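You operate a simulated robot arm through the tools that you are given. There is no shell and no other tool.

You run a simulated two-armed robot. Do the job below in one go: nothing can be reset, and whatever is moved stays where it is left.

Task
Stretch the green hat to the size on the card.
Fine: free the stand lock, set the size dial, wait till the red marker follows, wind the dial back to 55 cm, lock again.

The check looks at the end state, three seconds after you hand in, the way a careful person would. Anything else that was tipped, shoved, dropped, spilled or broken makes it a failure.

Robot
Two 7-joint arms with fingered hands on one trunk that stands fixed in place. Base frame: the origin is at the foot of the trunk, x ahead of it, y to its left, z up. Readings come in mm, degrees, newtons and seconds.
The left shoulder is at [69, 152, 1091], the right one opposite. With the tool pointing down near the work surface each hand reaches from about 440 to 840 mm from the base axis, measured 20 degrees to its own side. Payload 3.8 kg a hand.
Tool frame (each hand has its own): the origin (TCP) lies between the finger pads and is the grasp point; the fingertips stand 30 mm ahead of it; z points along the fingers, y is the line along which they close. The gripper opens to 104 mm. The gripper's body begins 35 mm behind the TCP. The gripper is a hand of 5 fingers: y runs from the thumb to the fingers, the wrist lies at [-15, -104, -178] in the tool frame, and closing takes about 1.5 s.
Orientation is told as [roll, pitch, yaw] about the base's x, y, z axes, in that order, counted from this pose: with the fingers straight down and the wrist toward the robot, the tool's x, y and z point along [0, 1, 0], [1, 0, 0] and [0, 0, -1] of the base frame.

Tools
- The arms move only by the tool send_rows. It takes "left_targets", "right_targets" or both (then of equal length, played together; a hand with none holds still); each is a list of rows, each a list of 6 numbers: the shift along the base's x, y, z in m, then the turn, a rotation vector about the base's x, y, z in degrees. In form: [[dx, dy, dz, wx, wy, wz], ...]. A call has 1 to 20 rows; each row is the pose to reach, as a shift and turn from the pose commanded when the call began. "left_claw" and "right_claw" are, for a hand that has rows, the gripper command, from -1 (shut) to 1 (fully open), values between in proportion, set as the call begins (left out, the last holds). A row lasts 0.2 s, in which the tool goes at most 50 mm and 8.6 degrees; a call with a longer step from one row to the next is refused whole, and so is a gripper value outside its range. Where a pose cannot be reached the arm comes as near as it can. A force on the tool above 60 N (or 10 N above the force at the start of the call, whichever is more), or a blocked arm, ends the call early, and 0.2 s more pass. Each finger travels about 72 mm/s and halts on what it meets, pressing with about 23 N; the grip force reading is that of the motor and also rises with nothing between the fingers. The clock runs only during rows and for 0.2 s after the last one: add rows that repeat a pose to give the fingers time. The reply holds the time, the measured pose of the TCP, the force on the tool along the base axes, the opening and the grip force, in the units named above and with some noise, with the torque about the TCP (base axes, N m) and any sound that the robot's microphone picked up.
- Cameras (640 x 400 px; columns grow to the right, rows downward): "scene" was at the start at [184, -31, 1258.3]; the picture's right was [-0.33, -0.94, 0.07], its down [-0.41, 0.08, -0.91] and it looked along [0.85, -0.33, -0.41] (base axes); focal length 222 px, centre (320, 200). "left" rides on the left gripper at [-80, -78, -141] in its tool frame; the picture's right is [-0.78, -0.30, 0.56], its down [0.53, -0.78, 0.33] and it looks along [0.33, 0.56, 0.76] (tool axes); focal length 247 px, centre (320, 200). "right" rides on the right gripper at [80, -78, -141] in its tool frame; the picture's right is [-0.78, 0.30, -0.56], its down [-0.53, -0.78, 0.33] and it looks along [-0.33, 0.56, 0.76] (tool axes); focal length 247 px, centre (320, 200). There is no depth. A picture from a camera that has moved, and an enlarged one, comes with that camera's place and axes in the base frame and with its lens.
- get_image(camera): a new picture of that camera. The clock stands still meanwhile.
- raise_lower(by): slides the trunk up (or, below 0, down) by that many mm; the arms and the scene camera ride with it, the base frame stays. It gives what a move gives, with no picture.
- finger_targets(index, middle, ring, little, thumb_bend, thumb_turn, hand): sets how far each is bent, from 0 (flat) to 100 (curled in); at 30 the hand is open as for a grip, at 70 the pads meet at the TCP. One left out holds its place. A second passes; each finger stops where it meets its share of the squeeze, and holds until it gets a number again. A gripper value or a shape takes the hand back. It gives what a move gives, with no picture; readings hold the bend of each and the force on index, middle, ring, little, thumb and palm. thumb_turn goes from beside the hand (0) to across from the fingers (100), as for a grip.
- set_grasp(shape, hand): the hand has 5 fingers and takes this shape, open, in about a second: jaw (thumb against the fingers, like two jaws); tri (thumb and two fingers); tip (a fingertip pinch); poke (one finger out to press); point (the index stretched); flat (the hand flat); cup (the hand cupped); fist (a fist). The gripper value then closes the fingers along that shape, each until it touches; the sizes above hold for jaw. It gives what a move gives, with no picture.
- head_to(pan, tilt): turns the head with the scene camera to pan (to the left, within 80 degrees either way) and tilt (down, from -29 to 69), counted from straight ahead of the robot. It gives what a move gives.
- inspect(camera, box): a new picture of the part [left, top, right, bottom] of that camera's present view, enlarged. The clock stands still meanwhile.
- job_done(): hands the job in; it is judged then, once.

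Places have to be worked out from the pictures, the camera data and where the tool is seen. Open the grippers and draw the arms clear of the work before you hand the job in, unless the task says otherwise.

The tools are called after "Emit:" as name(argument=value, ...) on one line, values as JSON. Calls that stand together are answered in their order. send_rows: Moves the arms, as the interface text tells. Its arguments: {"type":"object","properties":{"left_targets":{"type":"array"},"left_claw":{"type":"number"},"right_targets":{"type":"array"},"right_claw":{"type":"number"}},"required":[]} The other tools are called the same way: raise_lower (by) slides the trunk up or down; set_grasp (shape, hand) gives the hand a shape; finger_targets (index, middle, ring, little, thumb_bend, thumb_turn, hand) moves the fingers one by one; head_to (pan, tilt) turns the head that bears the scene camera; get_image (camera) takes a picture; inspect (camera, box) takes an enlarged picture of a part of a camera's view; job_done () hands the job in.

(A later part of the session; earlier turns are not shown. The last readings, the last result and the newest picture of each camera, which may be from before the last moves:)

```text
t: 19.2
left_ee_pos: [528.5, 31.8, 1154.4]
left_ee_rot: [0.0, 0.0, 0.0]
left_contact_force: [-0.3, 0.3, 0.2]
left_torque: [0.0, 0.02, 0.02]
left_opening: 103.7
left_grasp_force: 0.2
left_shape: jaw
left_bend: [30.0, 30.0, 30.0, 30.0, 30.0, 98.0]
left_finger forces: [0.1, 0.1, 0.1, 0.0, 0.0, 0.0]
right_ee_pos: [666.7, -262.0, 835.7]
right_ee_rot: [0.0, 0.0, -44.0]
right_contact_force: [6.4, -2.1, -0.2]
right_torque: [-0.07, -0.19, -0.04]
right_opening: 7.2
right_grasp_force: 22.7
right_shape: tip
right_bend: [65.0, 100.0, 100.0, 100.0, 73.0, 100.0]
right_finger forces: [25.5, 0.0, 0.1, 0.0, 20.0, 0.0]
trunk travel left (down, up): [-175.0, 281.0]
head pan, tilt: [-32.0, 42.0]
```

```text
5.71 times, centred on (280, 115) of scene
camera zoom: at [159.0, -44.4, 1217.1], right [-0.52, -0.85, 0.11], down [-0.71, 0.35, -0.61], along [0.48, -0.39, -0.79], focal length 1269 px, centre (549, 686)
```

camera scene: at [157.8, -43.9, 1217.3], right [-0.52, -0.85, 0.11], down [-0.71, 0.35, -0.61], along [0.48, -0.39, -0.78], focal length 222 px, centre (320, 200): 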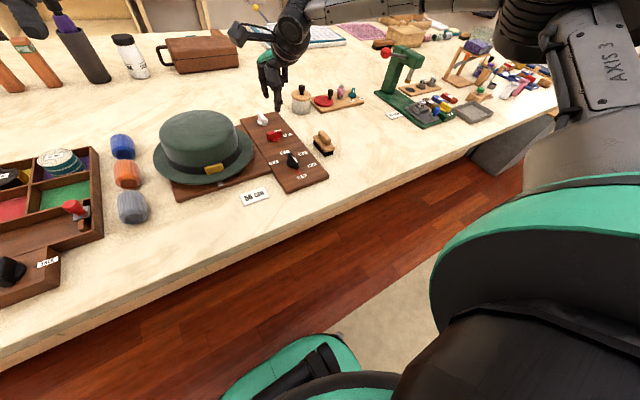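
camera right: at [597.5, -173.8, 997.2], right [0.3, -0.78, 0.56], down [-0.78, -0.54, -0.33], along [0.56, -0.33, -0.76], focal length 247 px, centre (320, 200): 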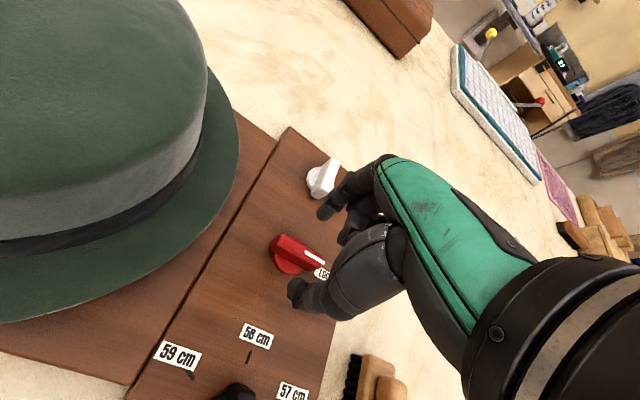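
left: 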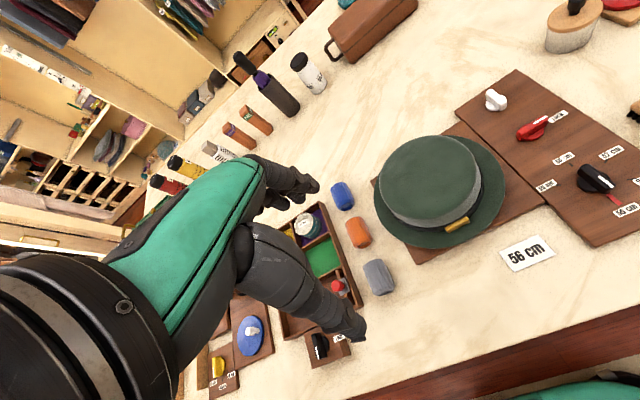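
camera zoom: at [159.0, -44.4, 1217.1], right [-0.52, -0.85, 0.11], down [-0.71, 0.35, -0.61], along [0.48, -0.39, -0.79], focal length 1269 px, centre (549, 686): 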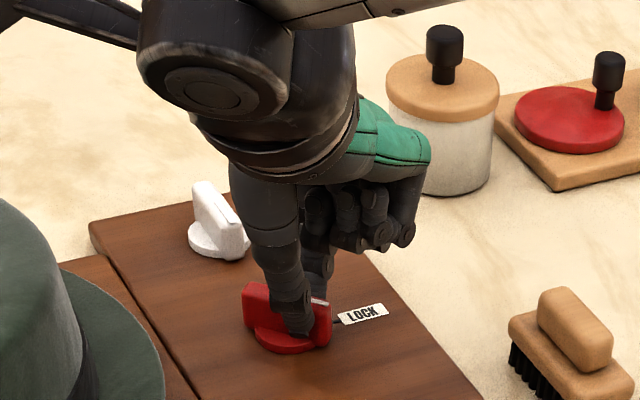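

The knob is at about 44° now, following the hand, with ~6 N drag. I continue to 68°.

Emit:
send_rows(right_targets=[[-0.0006, 0.0007, 0, 0, 0, -4], [-0.00125, 0.00144, 0, 0, 0, -8], [-0.0018, 0.00225, 0, 0, 0, -12], [-0.00234, 0.00305, 0, 0, 0, -16], [-0.0028, 0.0039, 0, 0, 0, -20], [-0.0032, 0.0048, 0, 0, 0, -24], [-0.0032, 0.0048, 0, 0, 0, -24]])

Emit:
inspect(camera="right", box=[220, 180, 380, 320])

Emit:
inspect(camera="scene", box=[240, 80, 320, 150])

```text
t: 20.8
left_ee_pos: [528.0, 33.0, 1154.6]
left_ee_rot: [-0.1, 0.1, 0.1]
left_contact_force: [0.4, -0.2, 0.0]
left_torque: [0.03, -0.01, 0.01]
left_opening: 103.6
left_grasp_force: 0.1
left_shape: jaw
left_bend: [30.0, 30.0, 30.0, 30.0, 30.0, 98.0]
left_finger forces: [0.0, 0.0, 0.1, 0.1, 0.1, 0.0]
right_ee_pos: [636.4, -275.3, 845.2]
right_ee_rot: [-0.1, 0.0, -68.1]
right_contact_force: [-0.2, -1.2, -0.1]
right_torque: [-0.01, 0.04, 0.01]
right_opening: 7.0
right_grasp_force: 23.6
right_shape: tip
right_bend: [72.0, 100.0, 100.0, 100.0, 77.0, 96.0]
right_finger forces: [0.0, 0.0, 0.0, 0.0, 0.1, 0.1]
right hand out of reach, approached as far as the arm can: row 2, 3, 4, 5, 6, 7
trunk travel left (down, up): [-175.0, 281.0]
head pan, tilt: [-32.0, 42.0]
```

```text
2.86 times, centred on (300, 250) of right
camera zoom: at [682.0, -173.2, 986.7], right [-0.61, -0.57, 0.56], down [-0.79, 0.52, -0.33], along [-0.1, -0.64, -0.76], focal length 706 px, centre (377, 57)
```

zoom: 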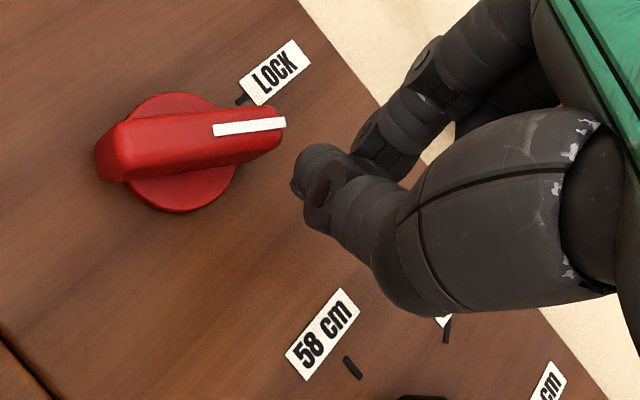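

```text
5.71 times, centred on (280, 115) of scene
camera zoom: at [158.7, -43.7, 1217.2], right [-0.52, -0.85, 0.11], down [-0.71, 0.35, -0.61], along [0.48, -0.39, -0.78], focal length 1269 px, centre (549, 686)
```

zoom: 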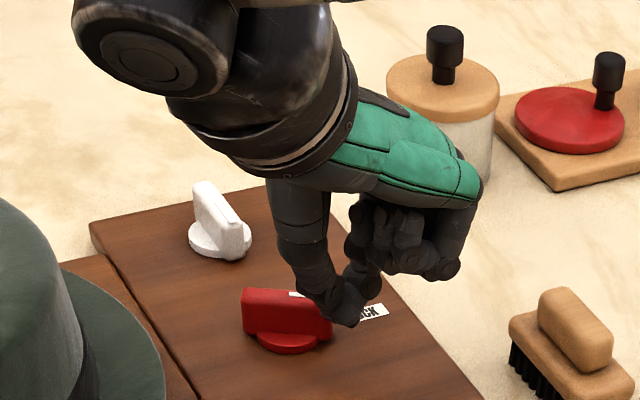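

At yaw -68 the arm ran out of reach and the pinch slid off; the lock fin now points about 31° clockwise of LOCK. I lift straight up from where the hand really is and bring the yaw back, then recheck the knob.

Emit:
send_rows(right_targets=[[-0.026, -0.018, 0.03, 0, 0, 4], [-0.026, -0.018, 0.06, 0, 0, 12], [-0.026, -0.018, 0.085, 0, 0, 20], [-0.026, -0.018, 0.085, 0, 0, 28], [-0.026, -0.018, 0.085, 0, 0, 36], [-0.026, -0.018, 0.085, 0, 0, 44], [-0.026, -0.018, 0.085, 0, 0, 44]])

Emit:
get_image(camera="right")

Emit:
inspect(camera="scene", box=[240, 80, 320, 150])

```text
t: 22.4
left_ee_pos: [528.0, 32.4, 1153.4]
left_ee_rot: [-0.1, 0.0, -0.1]
left_contact_force: [-0.9, -0.3, -0.9]
left_torque: [0.02, -0.04, -0.02]
left_opening: 103.6
left_grasp_force: 0.1
left_shape: jaw
left_bend: [30.0, 30.0, 30.0, 30.0, 30.0, 98.0]
left_finger forces: [0.0, 0.0, 0.0, 0.0, 0.0, 0.1]
right_ee_pos: [610.1, -293.5, 930.1]
right_ee_rot: [0.0, 0.0, -24.0]
right_contact_force: [-0.1, 0.7, -0.4]
right_torque: [0.03, -0.01, 0.03]
right_opening: 6.9
right_grasp_force: 23.0
right_shape: tip
right_bend: [72.0, 100.0, 100.0, 100.0, 77.0, 96.0]
right_finger forces: [0.1, 0.0, 0.0, 0.1, 0.0, 0.1]
trunk travel left (down, up): [-175.0, 281.0]
head pan, tilt: [-32.0, 42.0]
```

```text
taken
camera right: at [571.9, -187.8, 1072.3], right [-0.04, -0.83, 0.56], down [-0.93, -0.17, -0.33], along [0.37, -0.53, -0.76], focal length 247 px, centre (320, 200)
```

right: 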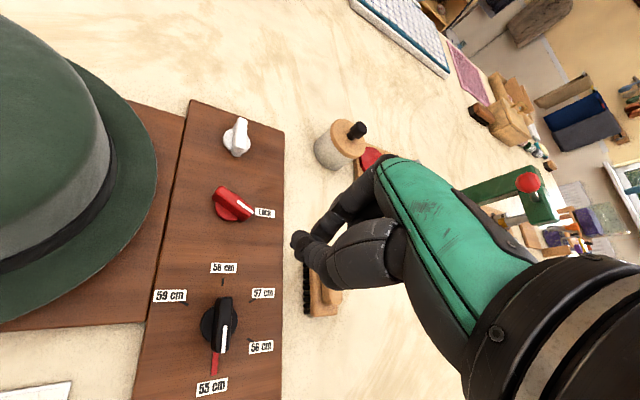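

```text
5.71 times, centred on (280, 115) of scene
camera zoom: at [158.2, -43.9, 1217.2], right [-0.52, -0.85, 0.11], down [-0.71, 0.35, -0.61], along [0.48, -0.39, -0.78], focal length 1269 px, centre (549, 686)
```

zoom: 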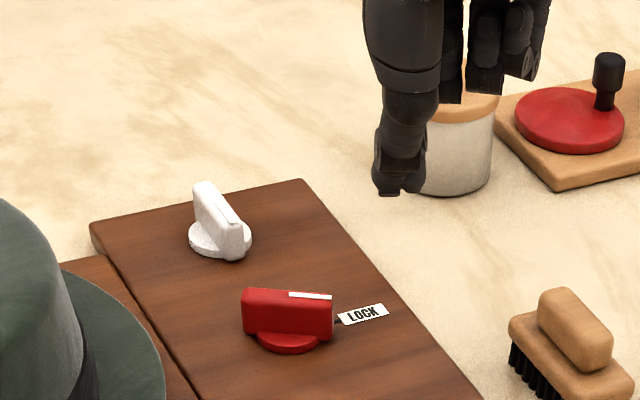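

The commanded pose had already been set to the reached one; the hand is clear at z≈930. I measure the lock fin's present angle.

Emit:
inspect(camera="right", box=[140, 90, 300, 400])

Emit:
inspect(camera="right", box=[190, 165, 290, 235])

```text
1.29 times, centred on (220, 245) of right
camera zoom: at [571.9, -187.8, 1072.3], right [-0.04, -0.83, 0.56], down [-0.93, -0.17, -0.33], along [0.37, -0.53, -0.76], focal length 319 px, centre (449, 142)
```

zoom: 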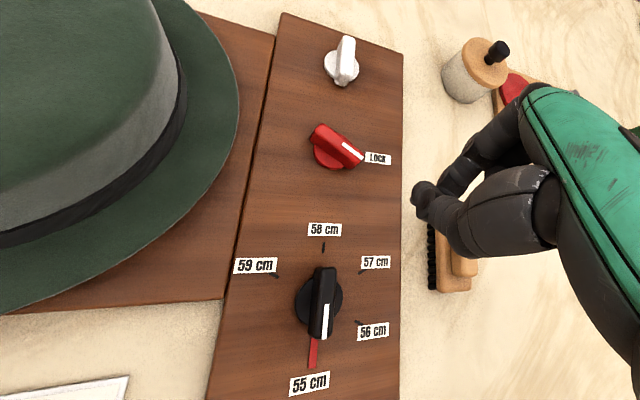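

```text
5.71 times, centred on (240, 200) of right
camera zoom: at [571.9, -187.8, 1072.3], right [-0.04, -0.83, 0.56], down [-0.93, -0.17, -0.33], along [0.37, -0.53, -0.76], focal length 1411 px, centre (777, 200)
```

zoom: 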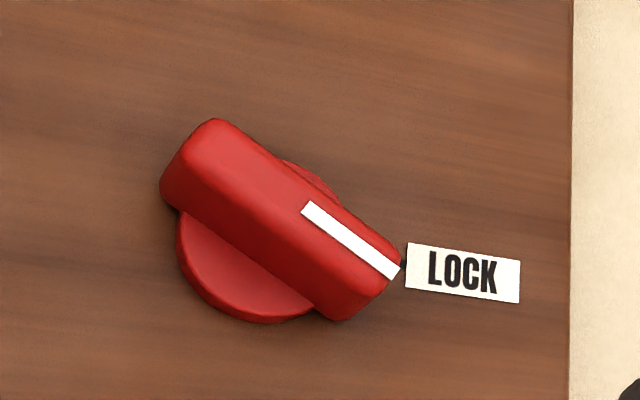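

The lock now sits about 30° past LOCK; I'll push it the rest of the way with the closed fingertips at yaw 0, which is reachable. First I reopen/close the pinch in the air while moving over to the front-right of the knob.

Emit:
send_rows(right_targets=[[0.02, 0.0, 0, 0, 0, 6], [0.04, 0.0, 0, 0, 0, 12], [0.06, 0.002, 0, 0, 0, 18], [0.082, 0.004, 0, 0, 0, 24], [0.082, 0.004, 0, 0, 0, 24]], right_claw=-0.5)

Emit:
send_rows(right_targets=[[0, 0, 0, 0, 0, 0], [0, 0, 0, 0, 0, 0], [0, 0, 0, 0, 0, 0], [0, 0, -0.02, 0, 0, 0], [0, 0, -0.04, 0, 0, 0], [0, 0, -0.06, 0, 0, 0], [0, 0, -0.07, 0, 0, 0], [0, 0, -0.07, 0, 0, 0]], right_claw=-1)

Emit:
inspect(camera="right", box=[180, 150, 380, 320])

Emit:
inspect(camera="scene", box=[240, 80, 320, 150])

```text
t: 23.6
left_ee_pos: [527.9, 32.9, 1154.3]
left_ee_rot: [0.1, 0.1, 0.0]
left_contact_force: [0.3, 0.2, -0.1]
left_torque: [0.01, -0.01, 0.02]
left_opening: 103.6
left_grasp_force: 0.0
left_shape: jaw
left_bend: [30.0, 30.0, 30.0, 30.0, 30.0, 98.0]
left_finger forces: [0.0, 0.0, 0.0, 0.1, 0.0, 0.0]
right_ee_pos: [692.2, -287.3, 932.0]
right_ee_rot: [-0.1, 0.1, 0.2]
right_contact_force: [-0.4, 0.3, 0.4]
right_torque: [0.05, 0.04, 0.03]
right_opening: 25.7
right_grasp_force: 0.0
right_shape: tip
right_bend: [73.0, 98.0, 99.0, 99.0, 74.0, 100.0]
right_finger forces: [0.0, 0.1, 0.1, 0.0, 0.1, 0.0]
trunk travel left (down, up): [-175.0, 281.0]
head pan, tilt: [-32.0, 42.0]
```

```text
t: 25.4
left_ee_pos: [526.9, 32.8, 1155.2]
left_ee_rot: [0.0, 0.0, 0.1]
left_contact_force: [0.1, -0.3, -0.1]
left_torque: [-0.03, 0.01, -0.01]
left_opening: 103.4
left_grasp_force: 0.1
left_shape: jaw
left_bend: [30.0, 30.0, 30.0, 30.0, 30.0, 98.0]
left_finger forces: [0.0, 0.0, 0.0, 0.0, 0.0, 0.0]
right_ee_pos: [691.3, -288.4, 860.8]
right_ee_rot: [0.0, 0.0, 0.0]
right_contact_force: [0.0, 0.1, 0.0]
right_torque: [0.0, -0.01, 0.01]
right_opening: 0.0
right_grasp_force: 23.0
right_shape: tip
right_bend: [70.0, 100.0, 100.0, 100.0, 47.0, 100.0]
right_finger forces: [0.0, 0.1, 0.1, 0.0, 0.0, 0.0]
trunk travel left (down, up): [-175.0, 281.0]
head pan, tilt: [-32.0, 42.0]
```

```text
2.35 times, centred on (280, 235) of right
camera zoom: at [614.2, -208.7, 1001.1], right [0.3, -0.78, 0.56], down [-0.78, -0.54, -0.33], along [0.56, -0.33, -0.76], focal length 581 px, centre (414, 118)
```

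zoom: 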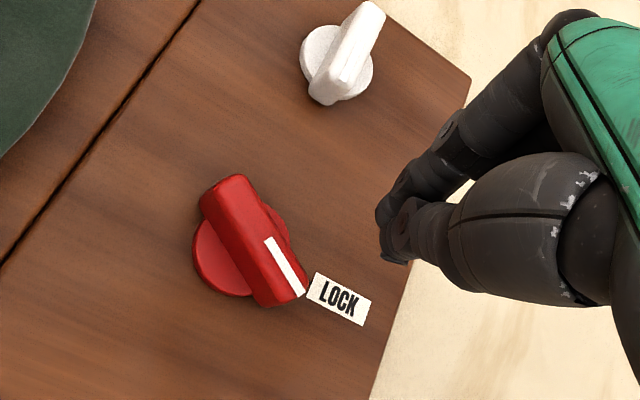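

```text
5.71 times, centred on (280, 115) of scene
camera zoom: at [157.9, -44.1, 1217.3], right [-0.52, -0.85, 0.11], down [-0.71, 0.35, -0.61], along [0.48, -0.39, -0.78], focal length 1269 px, centre (549, 686)
```

zoom: 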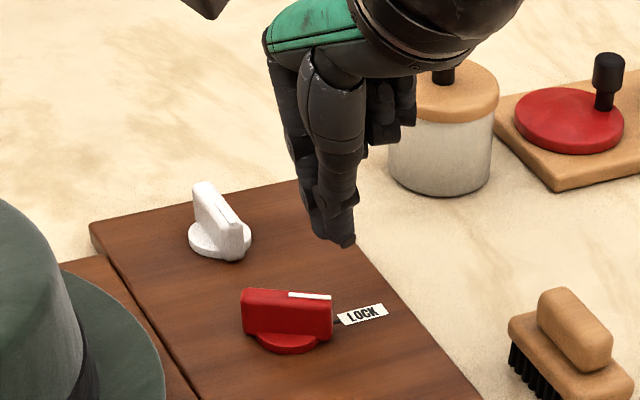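

Fingertips are closed and to the right-front of the knob, clear of the white knob and jar. I lower to z≈836.

Emit:
send_rows(right_targets=[[0, 0, -0.01, 0, 0, 0], [0, 0, -0.02, 0, 0, 0], [0, 0, -0.025, 0, 0, 0], [0, 0, -0.025, 0, 0, 0]])

Emit:
inspect(camera="right", box=[180, 150, 380, 320])

Emit:
inspect(camera="scene", box=[240, 80, 320, 150])

```text
t: 26.4
left_ee_pos: [527.5, 33.9, 1155.0]
left_ee_rot: [0.0, 0.2, 0.0]
left_contact_force: [-0.1, 0.2, 0.3]
left_torque: [-0.01, 0.04, 0.02]
left_opening: 103.5
left_grasp_force: 0.1
left_shape: jaw
left_bend: [30.0, 30.0, 30.0, 30.0, 30.0, 98.0]
left_finger forces: [0.1, 0.0, 0.1, 0.1, 0.0, 0.1]
right_ee_pos: [692.2, -289.1, 837.4]
right_ee_rot: [0.1, 0.1, 0.0]
right_contact_force: [-0.6, -0.2, 0.6]
right_torque: [0.0, -0.03, -0.01]
right_opening: 0.1
right_grasp_force: 22.9
right_shape: tip
right_bend: [70.0, 100.0, 100.0, 100.0, 47.0, 100.0]
right_finger forces: [0.1, 0.1, 0.0, 0.0, 0.0, 0.1]
trunk travel left (down, up): [-175.0, 281.0]
head pan, tilt: [-32.0, 42.0]
```

```text
2.35 times, centred on (280, 235) of right
camera zoom: at [614.5, -209.1, 977.2], right [0.3, -0.78, 0.56], down [-0.78, -0.53, -0.33], along [0.56, -0.33, -0.76], focal length 581 px, centre (414, 118)
```

zoom: 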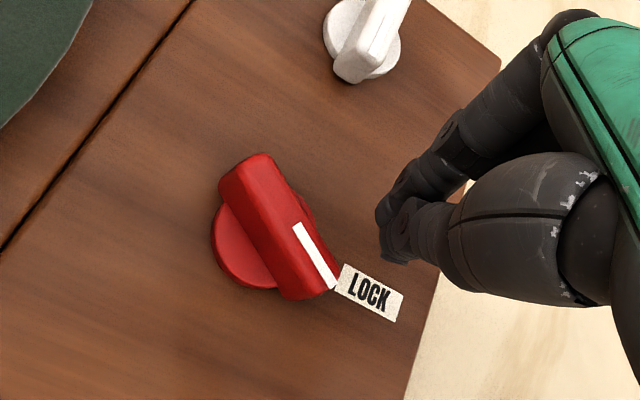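

```text
5.71 times, centred on (280, 115) of scene
camera zoom: at [158.0, -44.1, 1217.3], right [-0.52, -0.85, 0.11], down [-0.71, 0.35, -0.61], along [0.48, -0.39, -0.78], focal length 1269 px, centre (549, 686)
```

zoom: 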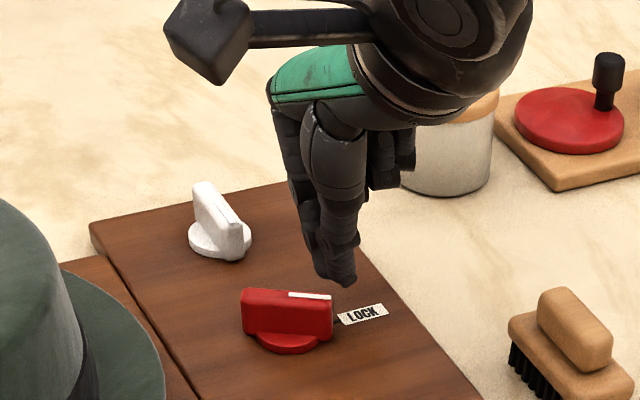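

Now I push in an arc from the front right: contact at about [681, -276], then on toward the robot, watching the force.

Emit:
send_rows(right_targets=[[-0.004, 0.005, 0, 0, 0, 0], [-0.0078, 0.0095, 0, 0, 0, 0], [-0.0111, 0.013, 0, 0, 0, 0], [-0.0145, 0.0127, 0, 0, 0, 0], [-0.0175, 0.0123, 0, 0, 0, 0], [-0.0205, 0.0126, 0, 0, 0, 0], [-0.0235, 0.013, 0, 0, 0, 0], [-0.0235, 0.013, 0, 0, 0, 0]])

Emit:
inspect(camera="right", box=[180, 150, 380, 320])

Emit:
inspect(camera="scene", box=[240, 80, 320, 150])

```text
t: 28.2
left_ee_pos: [527.5, 32.3, 1154.8]
left_ee_rot: [0.0, 0.2, 0.0]
left_contact_force: [0.6, 0.4, 0.6]
left_torque: [-0.01, -0.01, -0.04]
left_opening: 103.7
left_grasp_force: 0.2
left_shape: jaw
left_bend: [30.0, 30.0, 30.0, 30.0, 30.0, 98.0]
left_finger forces: [0.1, 0.0, 0.0, 0.1, 0.1, 0.0]
right_ee_pos: [669.5, -276.6, 836.3]
right_ee_rot: [0.0, 0.0, -0.1]
right_contact_force: [0.5, -0.9, 0.4]
right_torque: [0.0, 0.03, -0.02]
right_opening: 0.3
right_grasp_force: 22.9
right_shape: tip
right_bend: [70.0, 100.0, 100.0, 100.0, 47.0, 100.0]
right_finger forces: [0.1, 0.0, 0.0, 0.0, 0.1, 0.0]
trunk travel left (down, up): [-175.0, 281.0]
head pan, tilt: [-32.0, 42.0]
```

```text
2.35 times, centred on (280, 235) of right
camera zoom: at [592.0, -195.9, 976.6], right [0.3, -0.78, 0.56], down [-0.78, -0.54, -0.33], along [0.56, -0.33, -0.76], focal length 581 px, centre (414, 118)
```

zoom: 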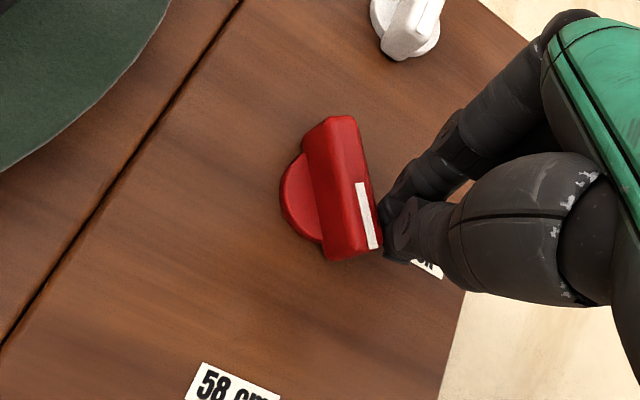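

```text
5.71 times, centred on (280, 115) of scene
camera zoom: at [158.1, -44.2, 1217.2], right [-0.52, -0.85, 0.11], down [-0.71, 0.35, -0.61], along [0.48, -0.39, -0.78], focal length 1269 px, centre (549, 686)
```

zoom: 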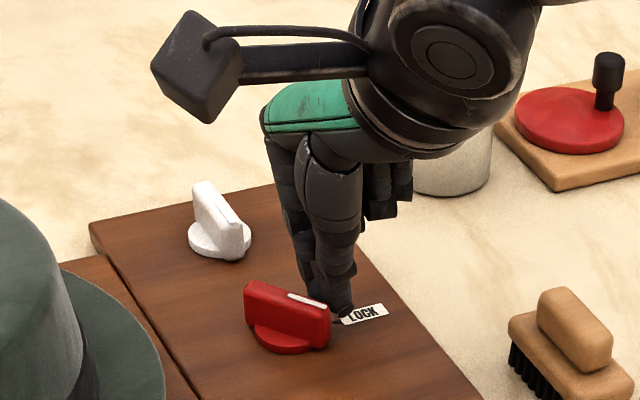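

The knob follows the push (now ~50°). I continue the arc to 90°.

Emit:
send_rows(right_targets=[[-0.003, 0.0011, 0, 0, 0, 0], [-0.0058, 0.0024, 0, 0, 0, 0], [-0.0084, 0.0042, 0, 0, 0, 0], [-0.0108, 0.0062, 0, 0, 0, 0], [-0.0108, 0.0062, 0, 0, 0, 0]])

Emit:
inspect(camera="right", box=[180, 150, 380, 320])

Emit:
inspect(camera="scene", box=[240, 80, 320, 150])

```text
t: 29.4
left_ee_pos: [528.0, 32.7, 1155.0]
left_ee_rot: [0.0, 0.0, 0.0]
left_contact_force: [0.6, 0.2, 0.2]
left_torque: [0.0, 0.01, -0.02]
left_opening: 103.8
left_grasp_force: 0.1
left_shape: jaw
left_bend: [30.0, 30.0, 30.0, 30.0, 30.0, 98.0]
left_finger forces: [0.0, 0.0, 0.0, 0.0, 0.0, 0.0]
right_ee_pos: [658.9, -269.6, 837.2]
right_ee_rot: [0.0, 0.1, 0.0]
right_contact_force: [1.3, -2.8, 0.5]
right_torque: [0.01, -0.02, -0.04]
right_opening: 0.0
right_grasp_force: 23.2
right_shape: tip
right_bend: [70.0, 100.0, 100.0, 100.0, 47.0, 100.0]
right_finger forces: [0.0, 0.1, 0.0, 0.0, 0.0, 0.1]
trunk travel left (down, up): [-175.0, 281.0]
head pan, tilt: [-32.0, 42.0]
```

```text
2.35 times, centred on (280, 235) of right
camera zoom: at [581.2, -190.1, 976.9], right [0.3, -0.78, 0.56], down [-0.78, -0.53, -0.33], along [0.56, -0.33, -0.76], focal length 581 px, centre (414, 118)
```

zoom: 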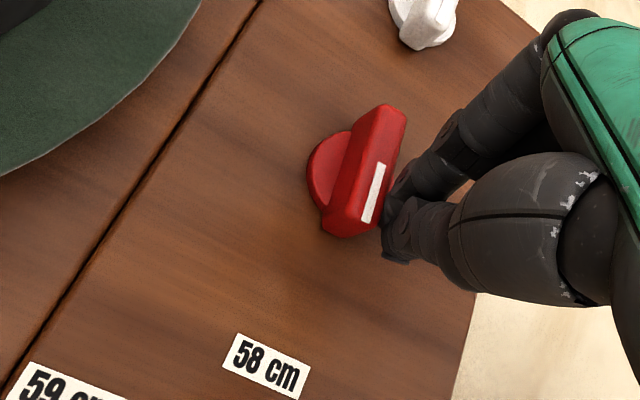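

```text
5.71 times, centred on (280, 115) of scene
camera zoom: at [158.3, -44.4, 1217.2], right [-0.52, -0.85, 0.11], down [-0.71, 0.35, -0.61], along [0.48, -0.39, -0.78], focal length 1269 px, centre (549, 686)
```

zoom: 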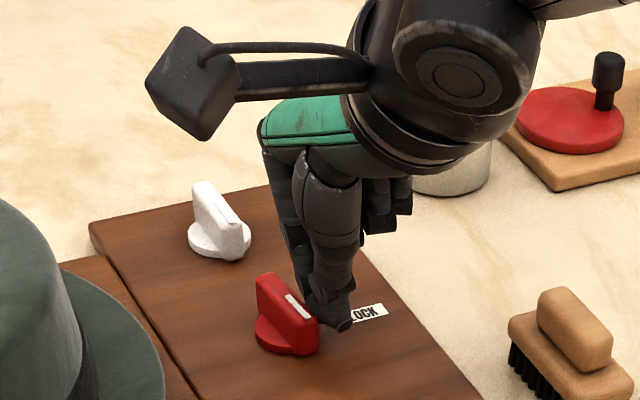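

The lock fin is now at ~85° from LOCK with just ~3 N drag. I push a few degrees further to get to 90° or its stop.

Emit:
send_rows(right_targets=[[-0.001, 0.0013, 0, 0, 0, 0], [-0.0018, 0.0026, 0, 0, 0, 0], [-0.0018, 0.0026, 0, 0, 0, 0]])

Emit:
inspect(camera="right", box=[180, 150, 380, 320])

```text
t: 30.2
left_ee_pos: [527.0, 33.2, 1154.3]
left_ee_rot: [0.0, 0.2, 0.0]
left_contact_force: [-0.1, 0.0, 0.6]
left_torque: [-0.02, 0.0, -0.03]
left_opening: 103.4
left_grasp_force: 0.1
left_shape: jaw
left_bend: [30.0, 30.0, 30.0, 30.0, 30.0, 98.0]
left_finger forces: [0.0, 0.0, 0.1, 0.0, 0.1, 0.0]
right_ee_pos: [657.4, -267.8, 835.7]
right_ee_rot: [-0.1, 0.0, -0.1]
right_contact_force: [3.8, -5.6, 0.5]
right_torque: [-0.11, -0.09, -0.07]
right_opening: 0.0
right_grasp_force: 22.4
right_shape: tip
right_bend: [70.0, 100.0, 100.0, 100.0, 47.0, 100.0]
right_finger forces: [0.1, 0.0, 0.0, 0.1, 0.1, 0.0]
trunk travel left (down, up): [-175.0, 281.0]
head pan, tilt: [-32.0, 42.0]
```

```text
2.35 times, centred on (280, 235) of right
camera zoom: at [579.4, -187.8, 976.7], right [0.3, -0.78, 0.56], down [-0.78, -0.53, -0.33], along [0.56, -0.33, -0.76], focal length 581 px, centre (414, 118)
```

zoom: 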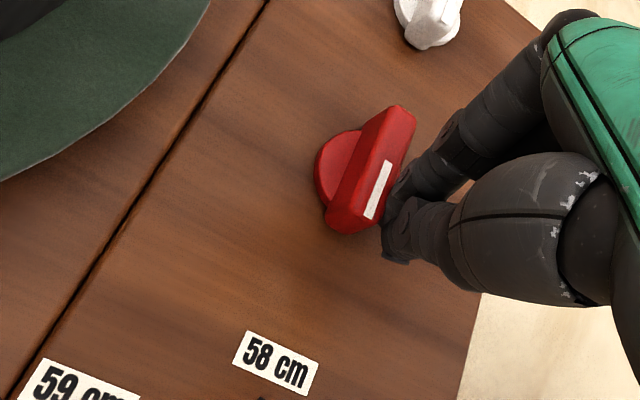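

The lock is at ~89°, free. I back off, lift, and go above the dial's pointer end with yaw -90, opening the pinch to ~36 mm.

Emit:
send_rows(right_targets=[[0.001, -0.01, 0, 0, 0, 0], [0.001, -0.015, 0.03, 0, 0, 0], [0.001, -0.015, 0.07, 0, 0, 0], [-0.009, -0.013, 0.095, 0, 0, -8.2], [-0.02, -0.01, 0.095, 0, 0, -16.4], [-0.032, -0.007, 0.095, 0, 0, -24.6], [-0.044, -0.004, 0.095, 0, 0, -32.8], [-0.056, 0, 0.095, 0, 0, -41], [-0.068, 0.003, 0.095, 0, 0, -49.2], [-0.08, 0.006, 0.095, 0, 0, -57.4], [-0.092, 0.009, 0.095, 0, 0, -65.6], [-0.1, 0.011, 0.095, 0, 0, -73.8], [-0.108, 0.013, 0.095, 0, 0, -82], [-0.1117, 0.0137, 0.095, 0, 0, -90], [-0.1117, 0.0137, 0.095, 0, 0, -90]], right_claw=-0.3)

Emit:
get_image(camera="right")

Emit:
inspect(camera="scene", box=[240, 100, 340, 200])

```text
t: 33.4
left_ee_pos: [526.9, 33.2, 1154.5]
left_ee_rot: [0.0, 0.0, 0.0]
left_contact_force: [0.1, 0.3, 0.2]
left_torque: [0.03, -0.01, -0.02]
left_opening: 103.3
left_grasp_force: 0.0
left_shape: jaw
left_bend: [30.0, 30.0, 30.0, 30.0, 30.0, 98.0]
left_finger forces: [0.0, 0.0, 0.1, 0.1, 0.0, 0.1]
right_ee_pos: [544.7, -253.7, 931.4]
right_ee_rot: [0.1, 0.0, -90.1]
right_contact_force: [0.4, -0.3, 0.0]
right_torque: [0.0, -0.02, 0.02]
right_opening: 36.3
right_grasp_force: 0.0
right_shape: tip
right_bend: [73.0, 98.0, 99.0, 99.0, 73.0, 100.0]
right_finger forces: [0.1, 0.1, 0.1, 0.0, 0.1, 0.0]
trunk travel left (down, up): [-175.0, 281.0]
head pan, tilt: [-32.0, 42.0]
```

```text
taken
camera right: at [624.7, -175.9, 1071.9], right [-0.78, -0.29, 0.56], down [-0.53, 0.78, -0.33], along [-0.34, -0.56, -0.76], focal length 247 px, centre (320, 200)
```

right: 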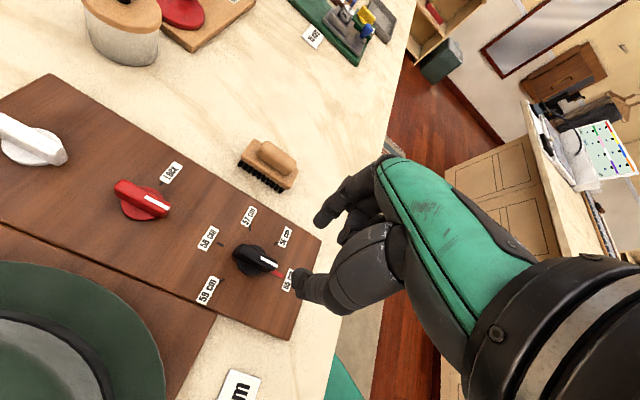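

```text
4.00 times, centred on (290, 150) of scene
camera zoom: at [157.8, -44.1, 1217.3], right [-0.52, -0.85, 0.11], down [-0.71, 0.35, -0.61], along [0.48, -0.39, -0.78], focal length 888 px, centre (440, 400)
```

zoom: 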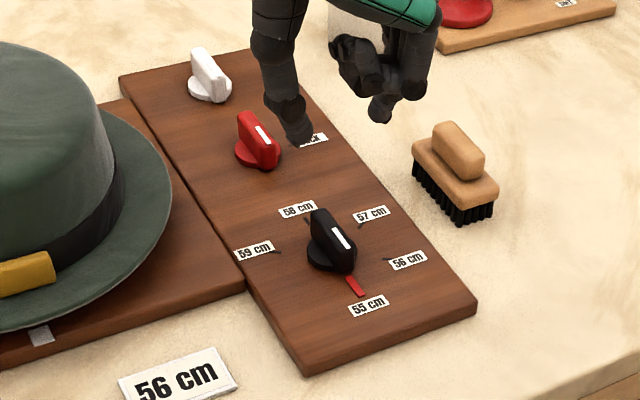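

Yaw -90 is reachable here. I check how low and how far the curled fingers stick out (the brush stands about 100 mm to the right of the dial) before descending.

Emit:
inspect(camera="scene", box=[280, 80, 380, 145])

Emit:
inspect(camera="right", box=[200, 120, 400, 340])

Emit:
get_image(camera="left")

```text
6.15 times, centred on (330, 112) of scene
camera zoom: at [157.8, -44.1, 1217.3], right [-0.52, -0.85, 0.11], down [-0.71, 0.35, -0.61], along [0.48, -0.39, -0.78], focal length 1367 px, centre (258, 738)
```

zoom: 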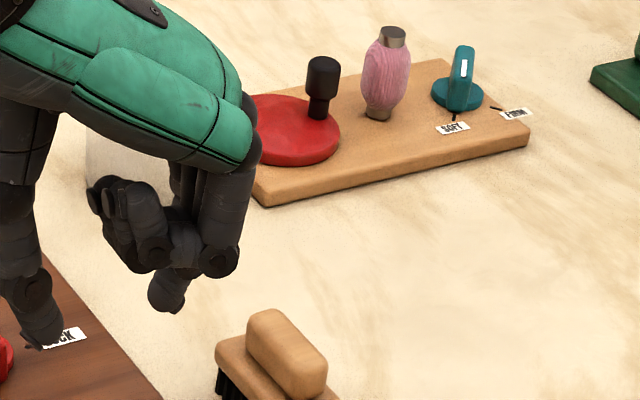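

```text
1.82 times, centred on (300, 230) of right
camera zoom: at [624.7, -175.9, 1071.9], right [-0.78, -0.29, 0.56], down [-0.53, 0.78, -0.33], along [-0.34, -0.56, -0.76], focal length 449 px, centre (356, 146)
```

zoom: 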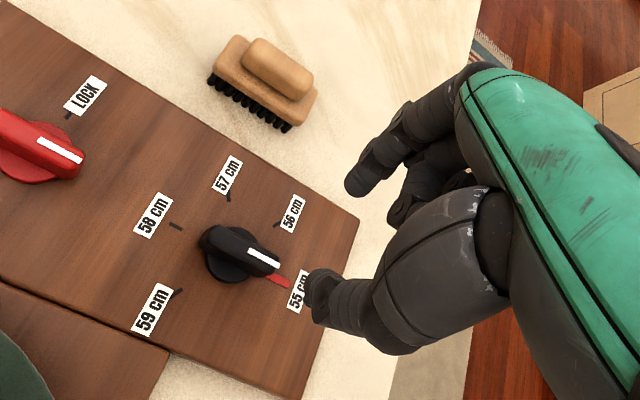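

```text
taken
camera left: at [449.8, -46.7, 1296.5], right [-0.3, -0.78, -0.56], down [-0.78, 0.53, -0.33], along [0.56, 0.33, -0.76], focal length 247 px, centre (320, 200)
```

left: 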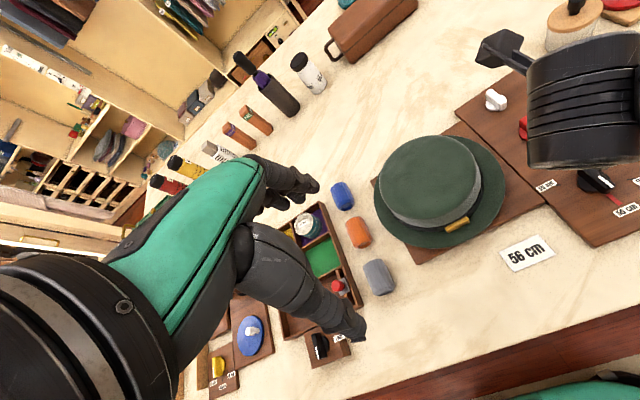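

Curled finger bottoms sit about at TCP height, and the brush top (~832) is well to the right, so z≈838 is safe. Dial axis refined to about [556, -254]; I descend to z≈868 over its pointer end.

Emit:
send_rows(right_targets=[[-0.002, 0, -0.02, 0, 0, 0], [-0.003, -0.0005, -0.04, 0, 0, 0], [-0.003, -0.0005, -0.062, 0, 0, 0], [-0.003, -0.0005, -0.062, 0, 0, 0]])

Emit:
get_image(camera="right")

Emit:
inspect(camera="right", box=[200, 160, 380, 320])

Emit:
inspect(camera="scene", box=[240, 100, 340, 200])

```text
t: 34.4
left_ee_pos: [526.1, 33.1, 1154.5]
left_ee_rot: [0.0, 0.0, -0.1]
left_contact_force: [-0.4, -0.1, -0.2]
left_torque: [-0.03, 0.02, 0.02]
left_opening: 103.4
left_grasp_force: 0.1
left_shape: jaw
left_bend: [30.0, 30.0, 30.0, 30.0, 30.0, 98.0]
left_finger forces: [0.1, 0.0, 0.0, 0.0, 0.0, 0.0]
right_ee_pos: [542.6, -254.4, 869.2]
right_ee_rot: [0.0, 0.0, -90.0]
right_contact_force: [-0.9, 0.0, 0.1]
right_torque: [0.01, 0.02, -0.01]
right_opening: 36.1
right_grasp_force: 0.1
right_shape: tip
right_bend: [73.0, 98.0, 99.0, 99.0, 73.0, 100.0]
right_finger forces: [0.0, 0.0, 0.1, 0.0, 0.0, 0.1]
trunk travel left (down, up): [-175.0, 281.0]
head pan, tilt: [-32.0, 42.0]
```

```text
taken
camera right: at [622.0, -175.6, 1010.0], right [-0.78, -0.3, 0.56], down [-0.53, 0.78, -0.33], along [-0.33, -0.56, -0.76], focal length 247 px, centre (320, 200)
```

right: 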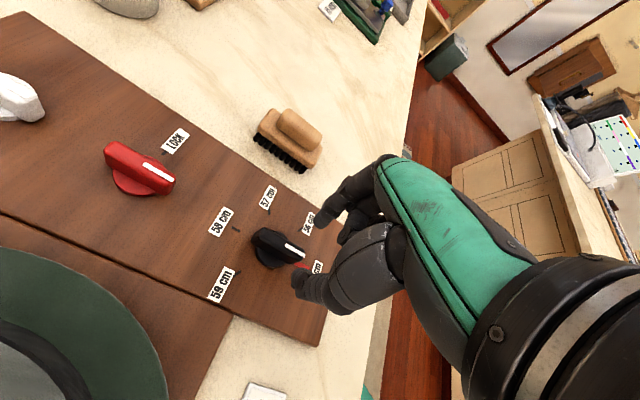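

```text
2.50 times, centred on (290, 240) of right
camera zoom: at [622.0, -175.6, 1010.0], right [-0.78, -0.3, 0.56], down [-0.53, 0.78, -0.33], along [-0.33, -0.56, -0.76], focal length 617 px, centre (395, 100)
```

zoom: 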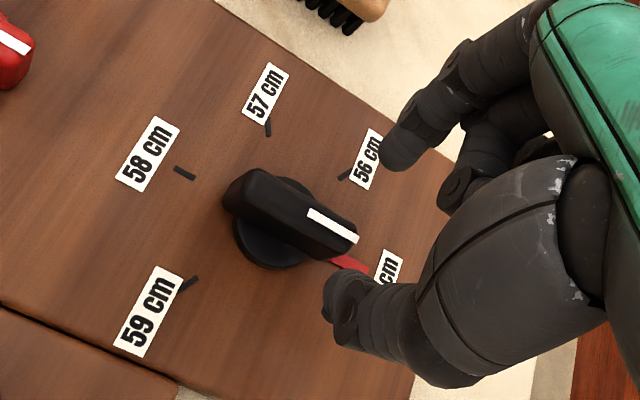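

```text
4.00 times, centred on (290, 150) of scene
camera zoom: at [157.8, -44.0, 1217.3], right [-0.52, -0.85, 0.11], down [-0.71, 0.35, -0.61], along [0.48, -0.39, -0.78], focal length 888 px, centre (440, 400)
```

zoom: 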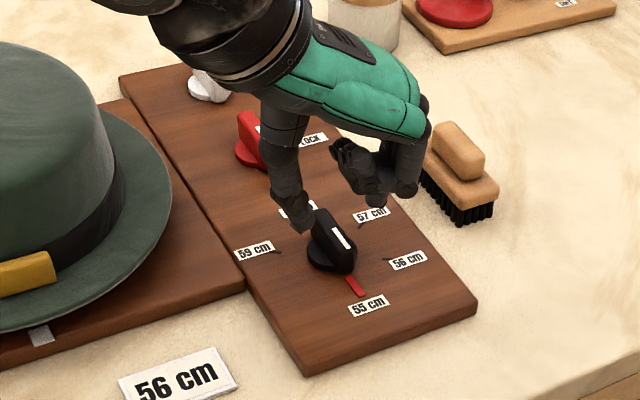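

The dial axis is about [557, -254.5], and the pads straddle the pointer end. I descend to z≈838.

Emit:
send_rows(right_targets=[[0, 0, -0.01, 0, 0, 0], [0, 0, -0.02, 0, 0, 0], [0, 0, -0.03, 0, 0, 0], [0, 0, -0.03, 0, 0, 0]])

Emit:
inspect(camera="right", box=[200, 160, 380, 320])

Emit:
inspect(camera="scene", box=[240, 100, 340, 200])

```text
t: 35.4
left_ee_pos: [526.8, 32.5, 1154.0]
left_ee_rot: [0.0, 0.1, 0.0]
left_contact_force: [0.3, 0.6, -0.8]
left_torque: [-0.02, 0.02, -0.04]
left_opening: 103.7
left_grasp_force: 0.1
left_shape: jaw
left_bend: [30.0, 30.0, 30.0, 30.0, 30.0, 98.0]
left_finger forces: [0.1, 0.0, 0.0, 0.0, 0.0, 0.0]
right_ee_pos: [542.9, -254.7, 839.2]
right_ee_rot: [0.0, 0.0, -90.1]
right_contact_force: [-0.4, -0.1, 1.1]
right_torque: [-0.01, -0.02, 0.02]
right_opening: 36.6
right_grasp_force: 0.2
right_shape: tip
right_bend: [73.0, 98.0, 99.0, 99.0, 73.0, 100.0]
right_finger forces: [0.1, 0.0, 0.0, 0.1, 0.0, 0.0]
trunk travel left (down, up): [-175.0, 281.0]
head pan, tilt: [-32.0, 42.0]
```

```text
2.50 times, centred on (290, 240) of right
camera zoom: at [622.5, -176.5, 979.7], right [-0.78, -0.3, 0.56], down [-0.53, 0.78, -0.33], along [-0.33, -0.56, -0.76], focal length 617 px, centre (395, 100)
```

zoom: 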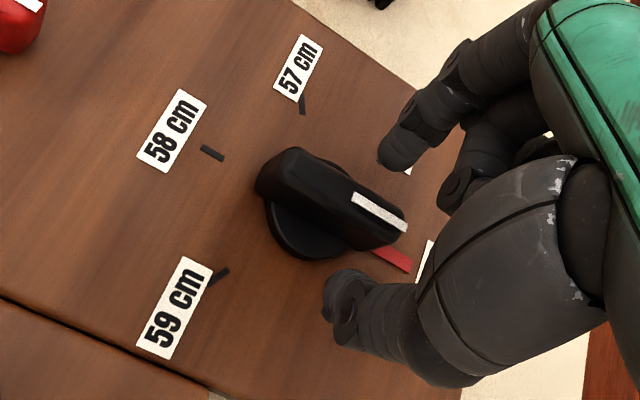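

```text
4.00 times, centred on (290, 150) of scene
camera zoom: at [157.9, -44.0, 1217.3], right [-0.52, -0.85, 0.11], down [-0.71, 0.35, -0.61], along [0.48, -0.39, -0.78], focal length 888 px, centre (440, 400)
```

zoom: 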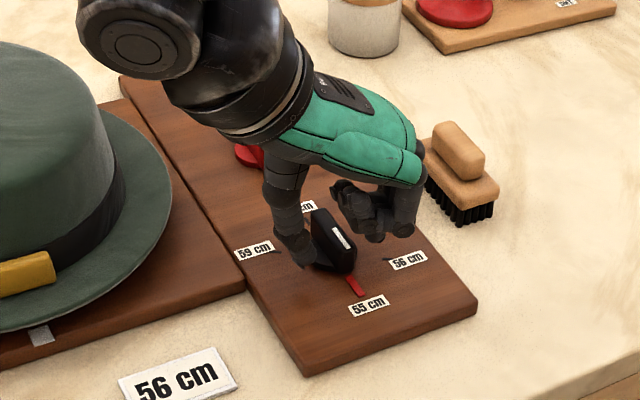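

Good, no contact and the fin is midway between the pads. I close the pinch on it.

Emit:
send_rows(right_targets=[[0, 0, 0, 0, 0, 0], [0, 0, 0, 0, 0, 0], [0, 0, 0, 0, 0, 0], [0, 0, 0, 0, 0, 0], [0, 0, 0, 0, 0, 0]], right_claw=-1)

Emit:
inspect(camera="right", box=[200, 160, 380, 320])

Emit:
inspect(camera="scene", box=[240, 100, 340, 200])

```text
t: 36.6
left_ee_pos: [527.3, 32.1, 1154.5]
left_ee_rot: [0.0, 0.1, 0.1]
left_contact_force: [0.2, -0.1, 0.4]
left_torque: [-0.01, 0.02, 0.0]
left_opening: 103.6
left_grasp_force: 0.1
left_shape: jaw
left_bend: [30.0, 30.0, 30.0, 30.0, 30.0, 98.0]
left_finger forces: [0.1, 0.0, 0.1, 0.0, 0.0, 0.0]
right_ee_pos: [542.6, -254.2, 838.8]
right_ee_rot: [-0.1, 0.0, -89.9]
right_contact_force: [-1.0, 0.6, -2.1]
right_torque: [-0.03, 0.01, 0.0]
right_opening: 7.5
right_grasp_force: 23.0
right_shape: tip
right_bend: [71.0, 100.0, 100.0, 100.0, 73.0, 100.0]
right_finger forces: [20.7, 0.0, 0.0, 0.0, 20.2, 0.0]
trunk travel left (down, up): [-175.0, 281.0]
head pan, tilt: [-32.0, 42.0]
```

```text
2.50 times, centred on (290, 240) of right
camera zoom: at [622.5, -176.7, 979.3], right [-0.78, -0.3, 0.56], down [-0.54, 0.78, -0.33], along [-0.33, -0.56, -0.76], focal length 617 px, centre (395, 100)
```

zoom: 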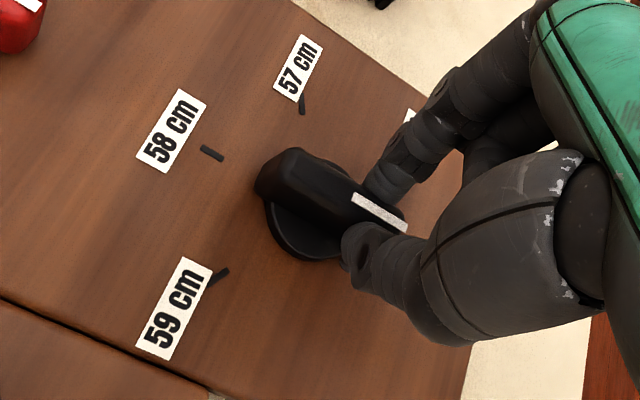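

```text
4.00 times, centred on (290, 150) of scene
camera zoom: at [158.1, -44.3, 1217.2], right [-0.52, -0.85, 0.11], down [-0.71, 0.35, -0.61], along [0.48, -0.39, -0.78], focal length 888 px, centre (440, 400)
```

zoom: 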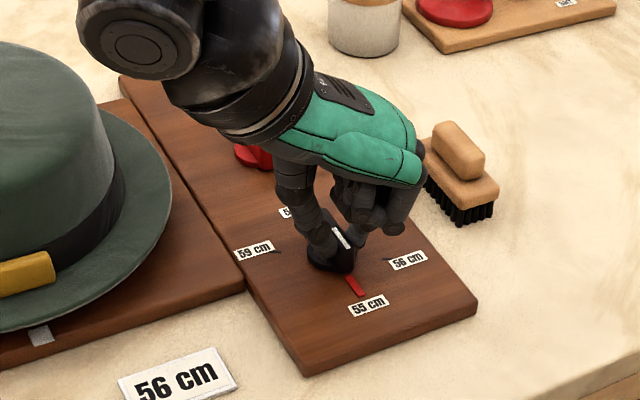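

The pinch holds the dial's pointer end with ~20 N. I swing the first 20° counter-clockwise (toward 56) around the axis and check force and marker.

Emit:
send_rows(right_targets=[[0.0001, -0.0013, 0, 0, 0, 5], [0.0002, -0.00255, 0, 0, 0, 10], [0.0005, -0.0038, 0, 0, 0, 15], [0.0009, -0.005, 0, 0, 0, 20], [0.0009, -0.005, 0, 0, 0, 20]])

Emit:
inspect(camera="right", box=[200, 160, 380, 320])

Emit:
inspect(camera="scene", box=[270, 120, 350, 190])

```text
t: 37.8
left_ee_pos: [528.1, 32.9, 1154.0]
left_ee_rot: [0.0, 0.1, 0.0]
left_contact_force: [-0.2, -1.1, -0.7]
left_torque: [0.03, -0.01, 0.01]
left_opening: 103.5
left_grasp_force: 0.0
left_shape: jaw
left_bend: [30.0, 30.0, 30.0, 30.0, 30.0, 98.0]
left_finger forces: [0.0, 0.0, 0.0, 0.1, 0.0, 0.0]
right_ee_pos: [542.0, -257.9, 839.0]
right_ee_rot: [-0.1, 0.1, -69.9]
right_contact_force: [-0.4, 1.7, -6.6]
right_torque: [0.01, -0.02, 0.0]
right_opening: 7.6
right_grasp_force: 23.5
right_shape: tip
right_bend: [71.0, 100.0, 100.0, 100.0, 73.0, 100.0]
right_finger forces: [19.9, 0.1, 0.0, 0.1, 21.3, 0.0]
trunk travel left (down, up): [-175.0, 281.0]
head pan, tilt: [-32.0, 42.0]
```

```text
2.50 times, centred on (290, 240) of right
camera zoom: at [591.7, -158.7, 979.7], right [-0.63, -0.54, 0.56], down [-0.77, 0.55, -0.33], along [-0.12, -0.64, -0.76], focal length 617 px, centre (395, 100)
```

zoom: 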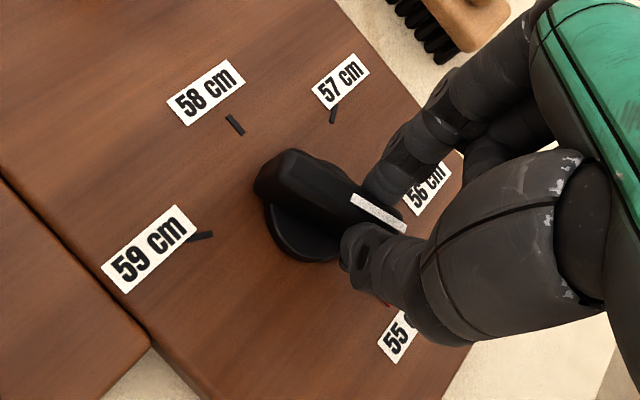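

```text
5.71 times, centred on (310, 155) of scene
camera zoom: at [158.6, -44.1, 1217.1], right [-0.52, -0.85, 0.11], down [-0.71, 0.35, -0.61], along [0.48, -0.39, -0.79], focal length 1269 px, centre (377, 457)
```

zoom: 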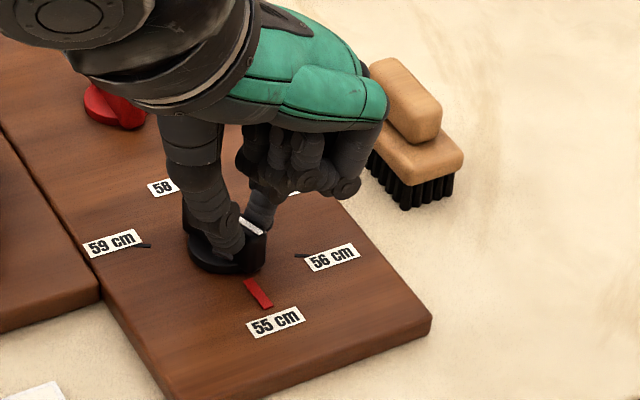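

The dial follows (about 20°) with little resistance; the marker is still at 55. I go on to 40°, keeping an eye on the brush clearance.

Emit:
send_rows(right_targets=[[0.0005, -0.0012, 0, 0, 0, 5], [0.0011, -0.00235, 0, 0, 0, 10], [0.0018, -0.0034, 0, 0, 0, 15], [0.0025, -0.00445, 0, 0, 0, 20], [0.0025, -0.00445, 0, 0, 0, 20]])

Emit:
inspect(camera="right", box=[200, 160, 380, 320])

Emit:
inspect(camera="scene", box=[270, 120, 350, 190])

Emit:
get_image(camera="right")

```text
t: 39.0
left_ee_pos: [528.0, 33.0, 1154.4]
left_ee_rot: [0.1, 0.1, 0.0]
left_contact_force: [-0.5, 0.6, 0.2]
left_torque: [0.0, 0.0, 0.01]
left_opening: 103.7
left_grasp_force: 0.1
left_shape: jaw
left_bend: [30.0, 30.0, 30.0, 30.0, 30.0, 98.0]
left_finger forces: [0.0, 0.0, 0.0, 0.0, 0.1, 0.1]
right_ee_pos: [545.1, -263.5, 840.4]
right_ee_rot: [-0.1, 0.1, -49.9]
right_contact_force: [-1.2, 3.4, -7.2]
right_torque: [0.07, 0.05, 0.02]
right_opening: 7.3
right_grasp_force: 23.0
right_shape: tip
right_bend: [71.0, 100.0, 100.0, 100.0, 73.0, 100.0]
right_finger forces: [19.3, 0.0, 0.0, 0.0, 23.2, 0.0]
trunk travel left (down, up): [-175.0, 281.0]
head pan, tilt: [-32.0, 42.0]
```

```text
2.50 times, centred on (290, 240) of right
camera zoom: at [557.0, -152.5, 979.8], right [-0.4, -0.73, 0.56], down [-0.91, 0.25, -0.33], along [0.1, -0.64, -0.76], focal length 617 px, centre (395, 100)
```

zoom: 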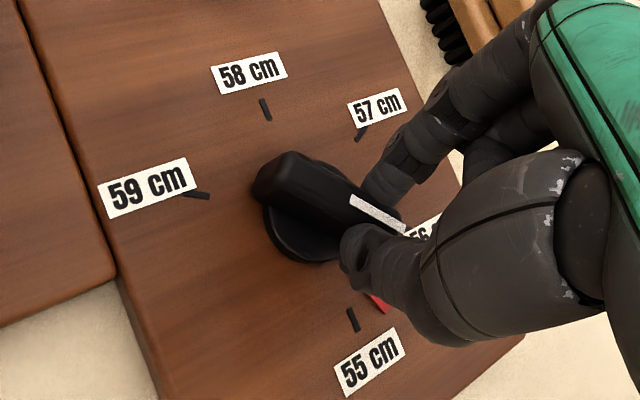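

```text
5.71 times, centred on (310, 155) of scene
camera zoom: at [158.5, -43.9, 1217.1], right [-0.52, -0.85, 0.11], down [-0.71, 0.35, -0.61], along [0.48, -0.39, -0.78], focal length 1269 px, centre (377, 457)
```

zoom: 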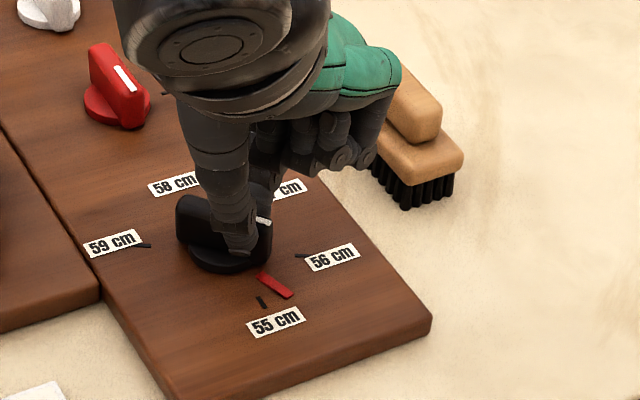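

```text
taken
camera right: at [557.0, -152.5, 979.8], right [-0.4, -0.73, 0.56], down [-0.91, 0.25, -0.33], along [0.1, -0.64, -0.76], focal length 247 px, centre (320, 200)
```

right: 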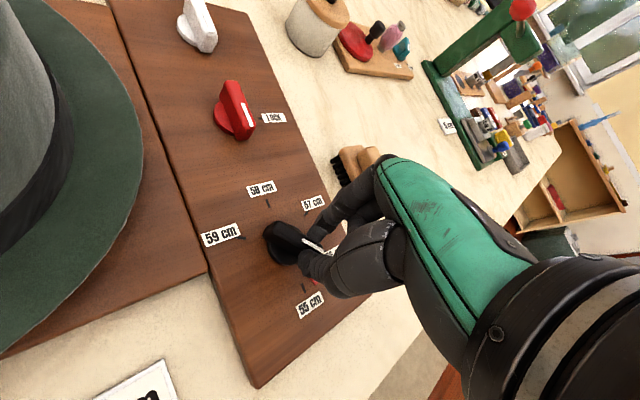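

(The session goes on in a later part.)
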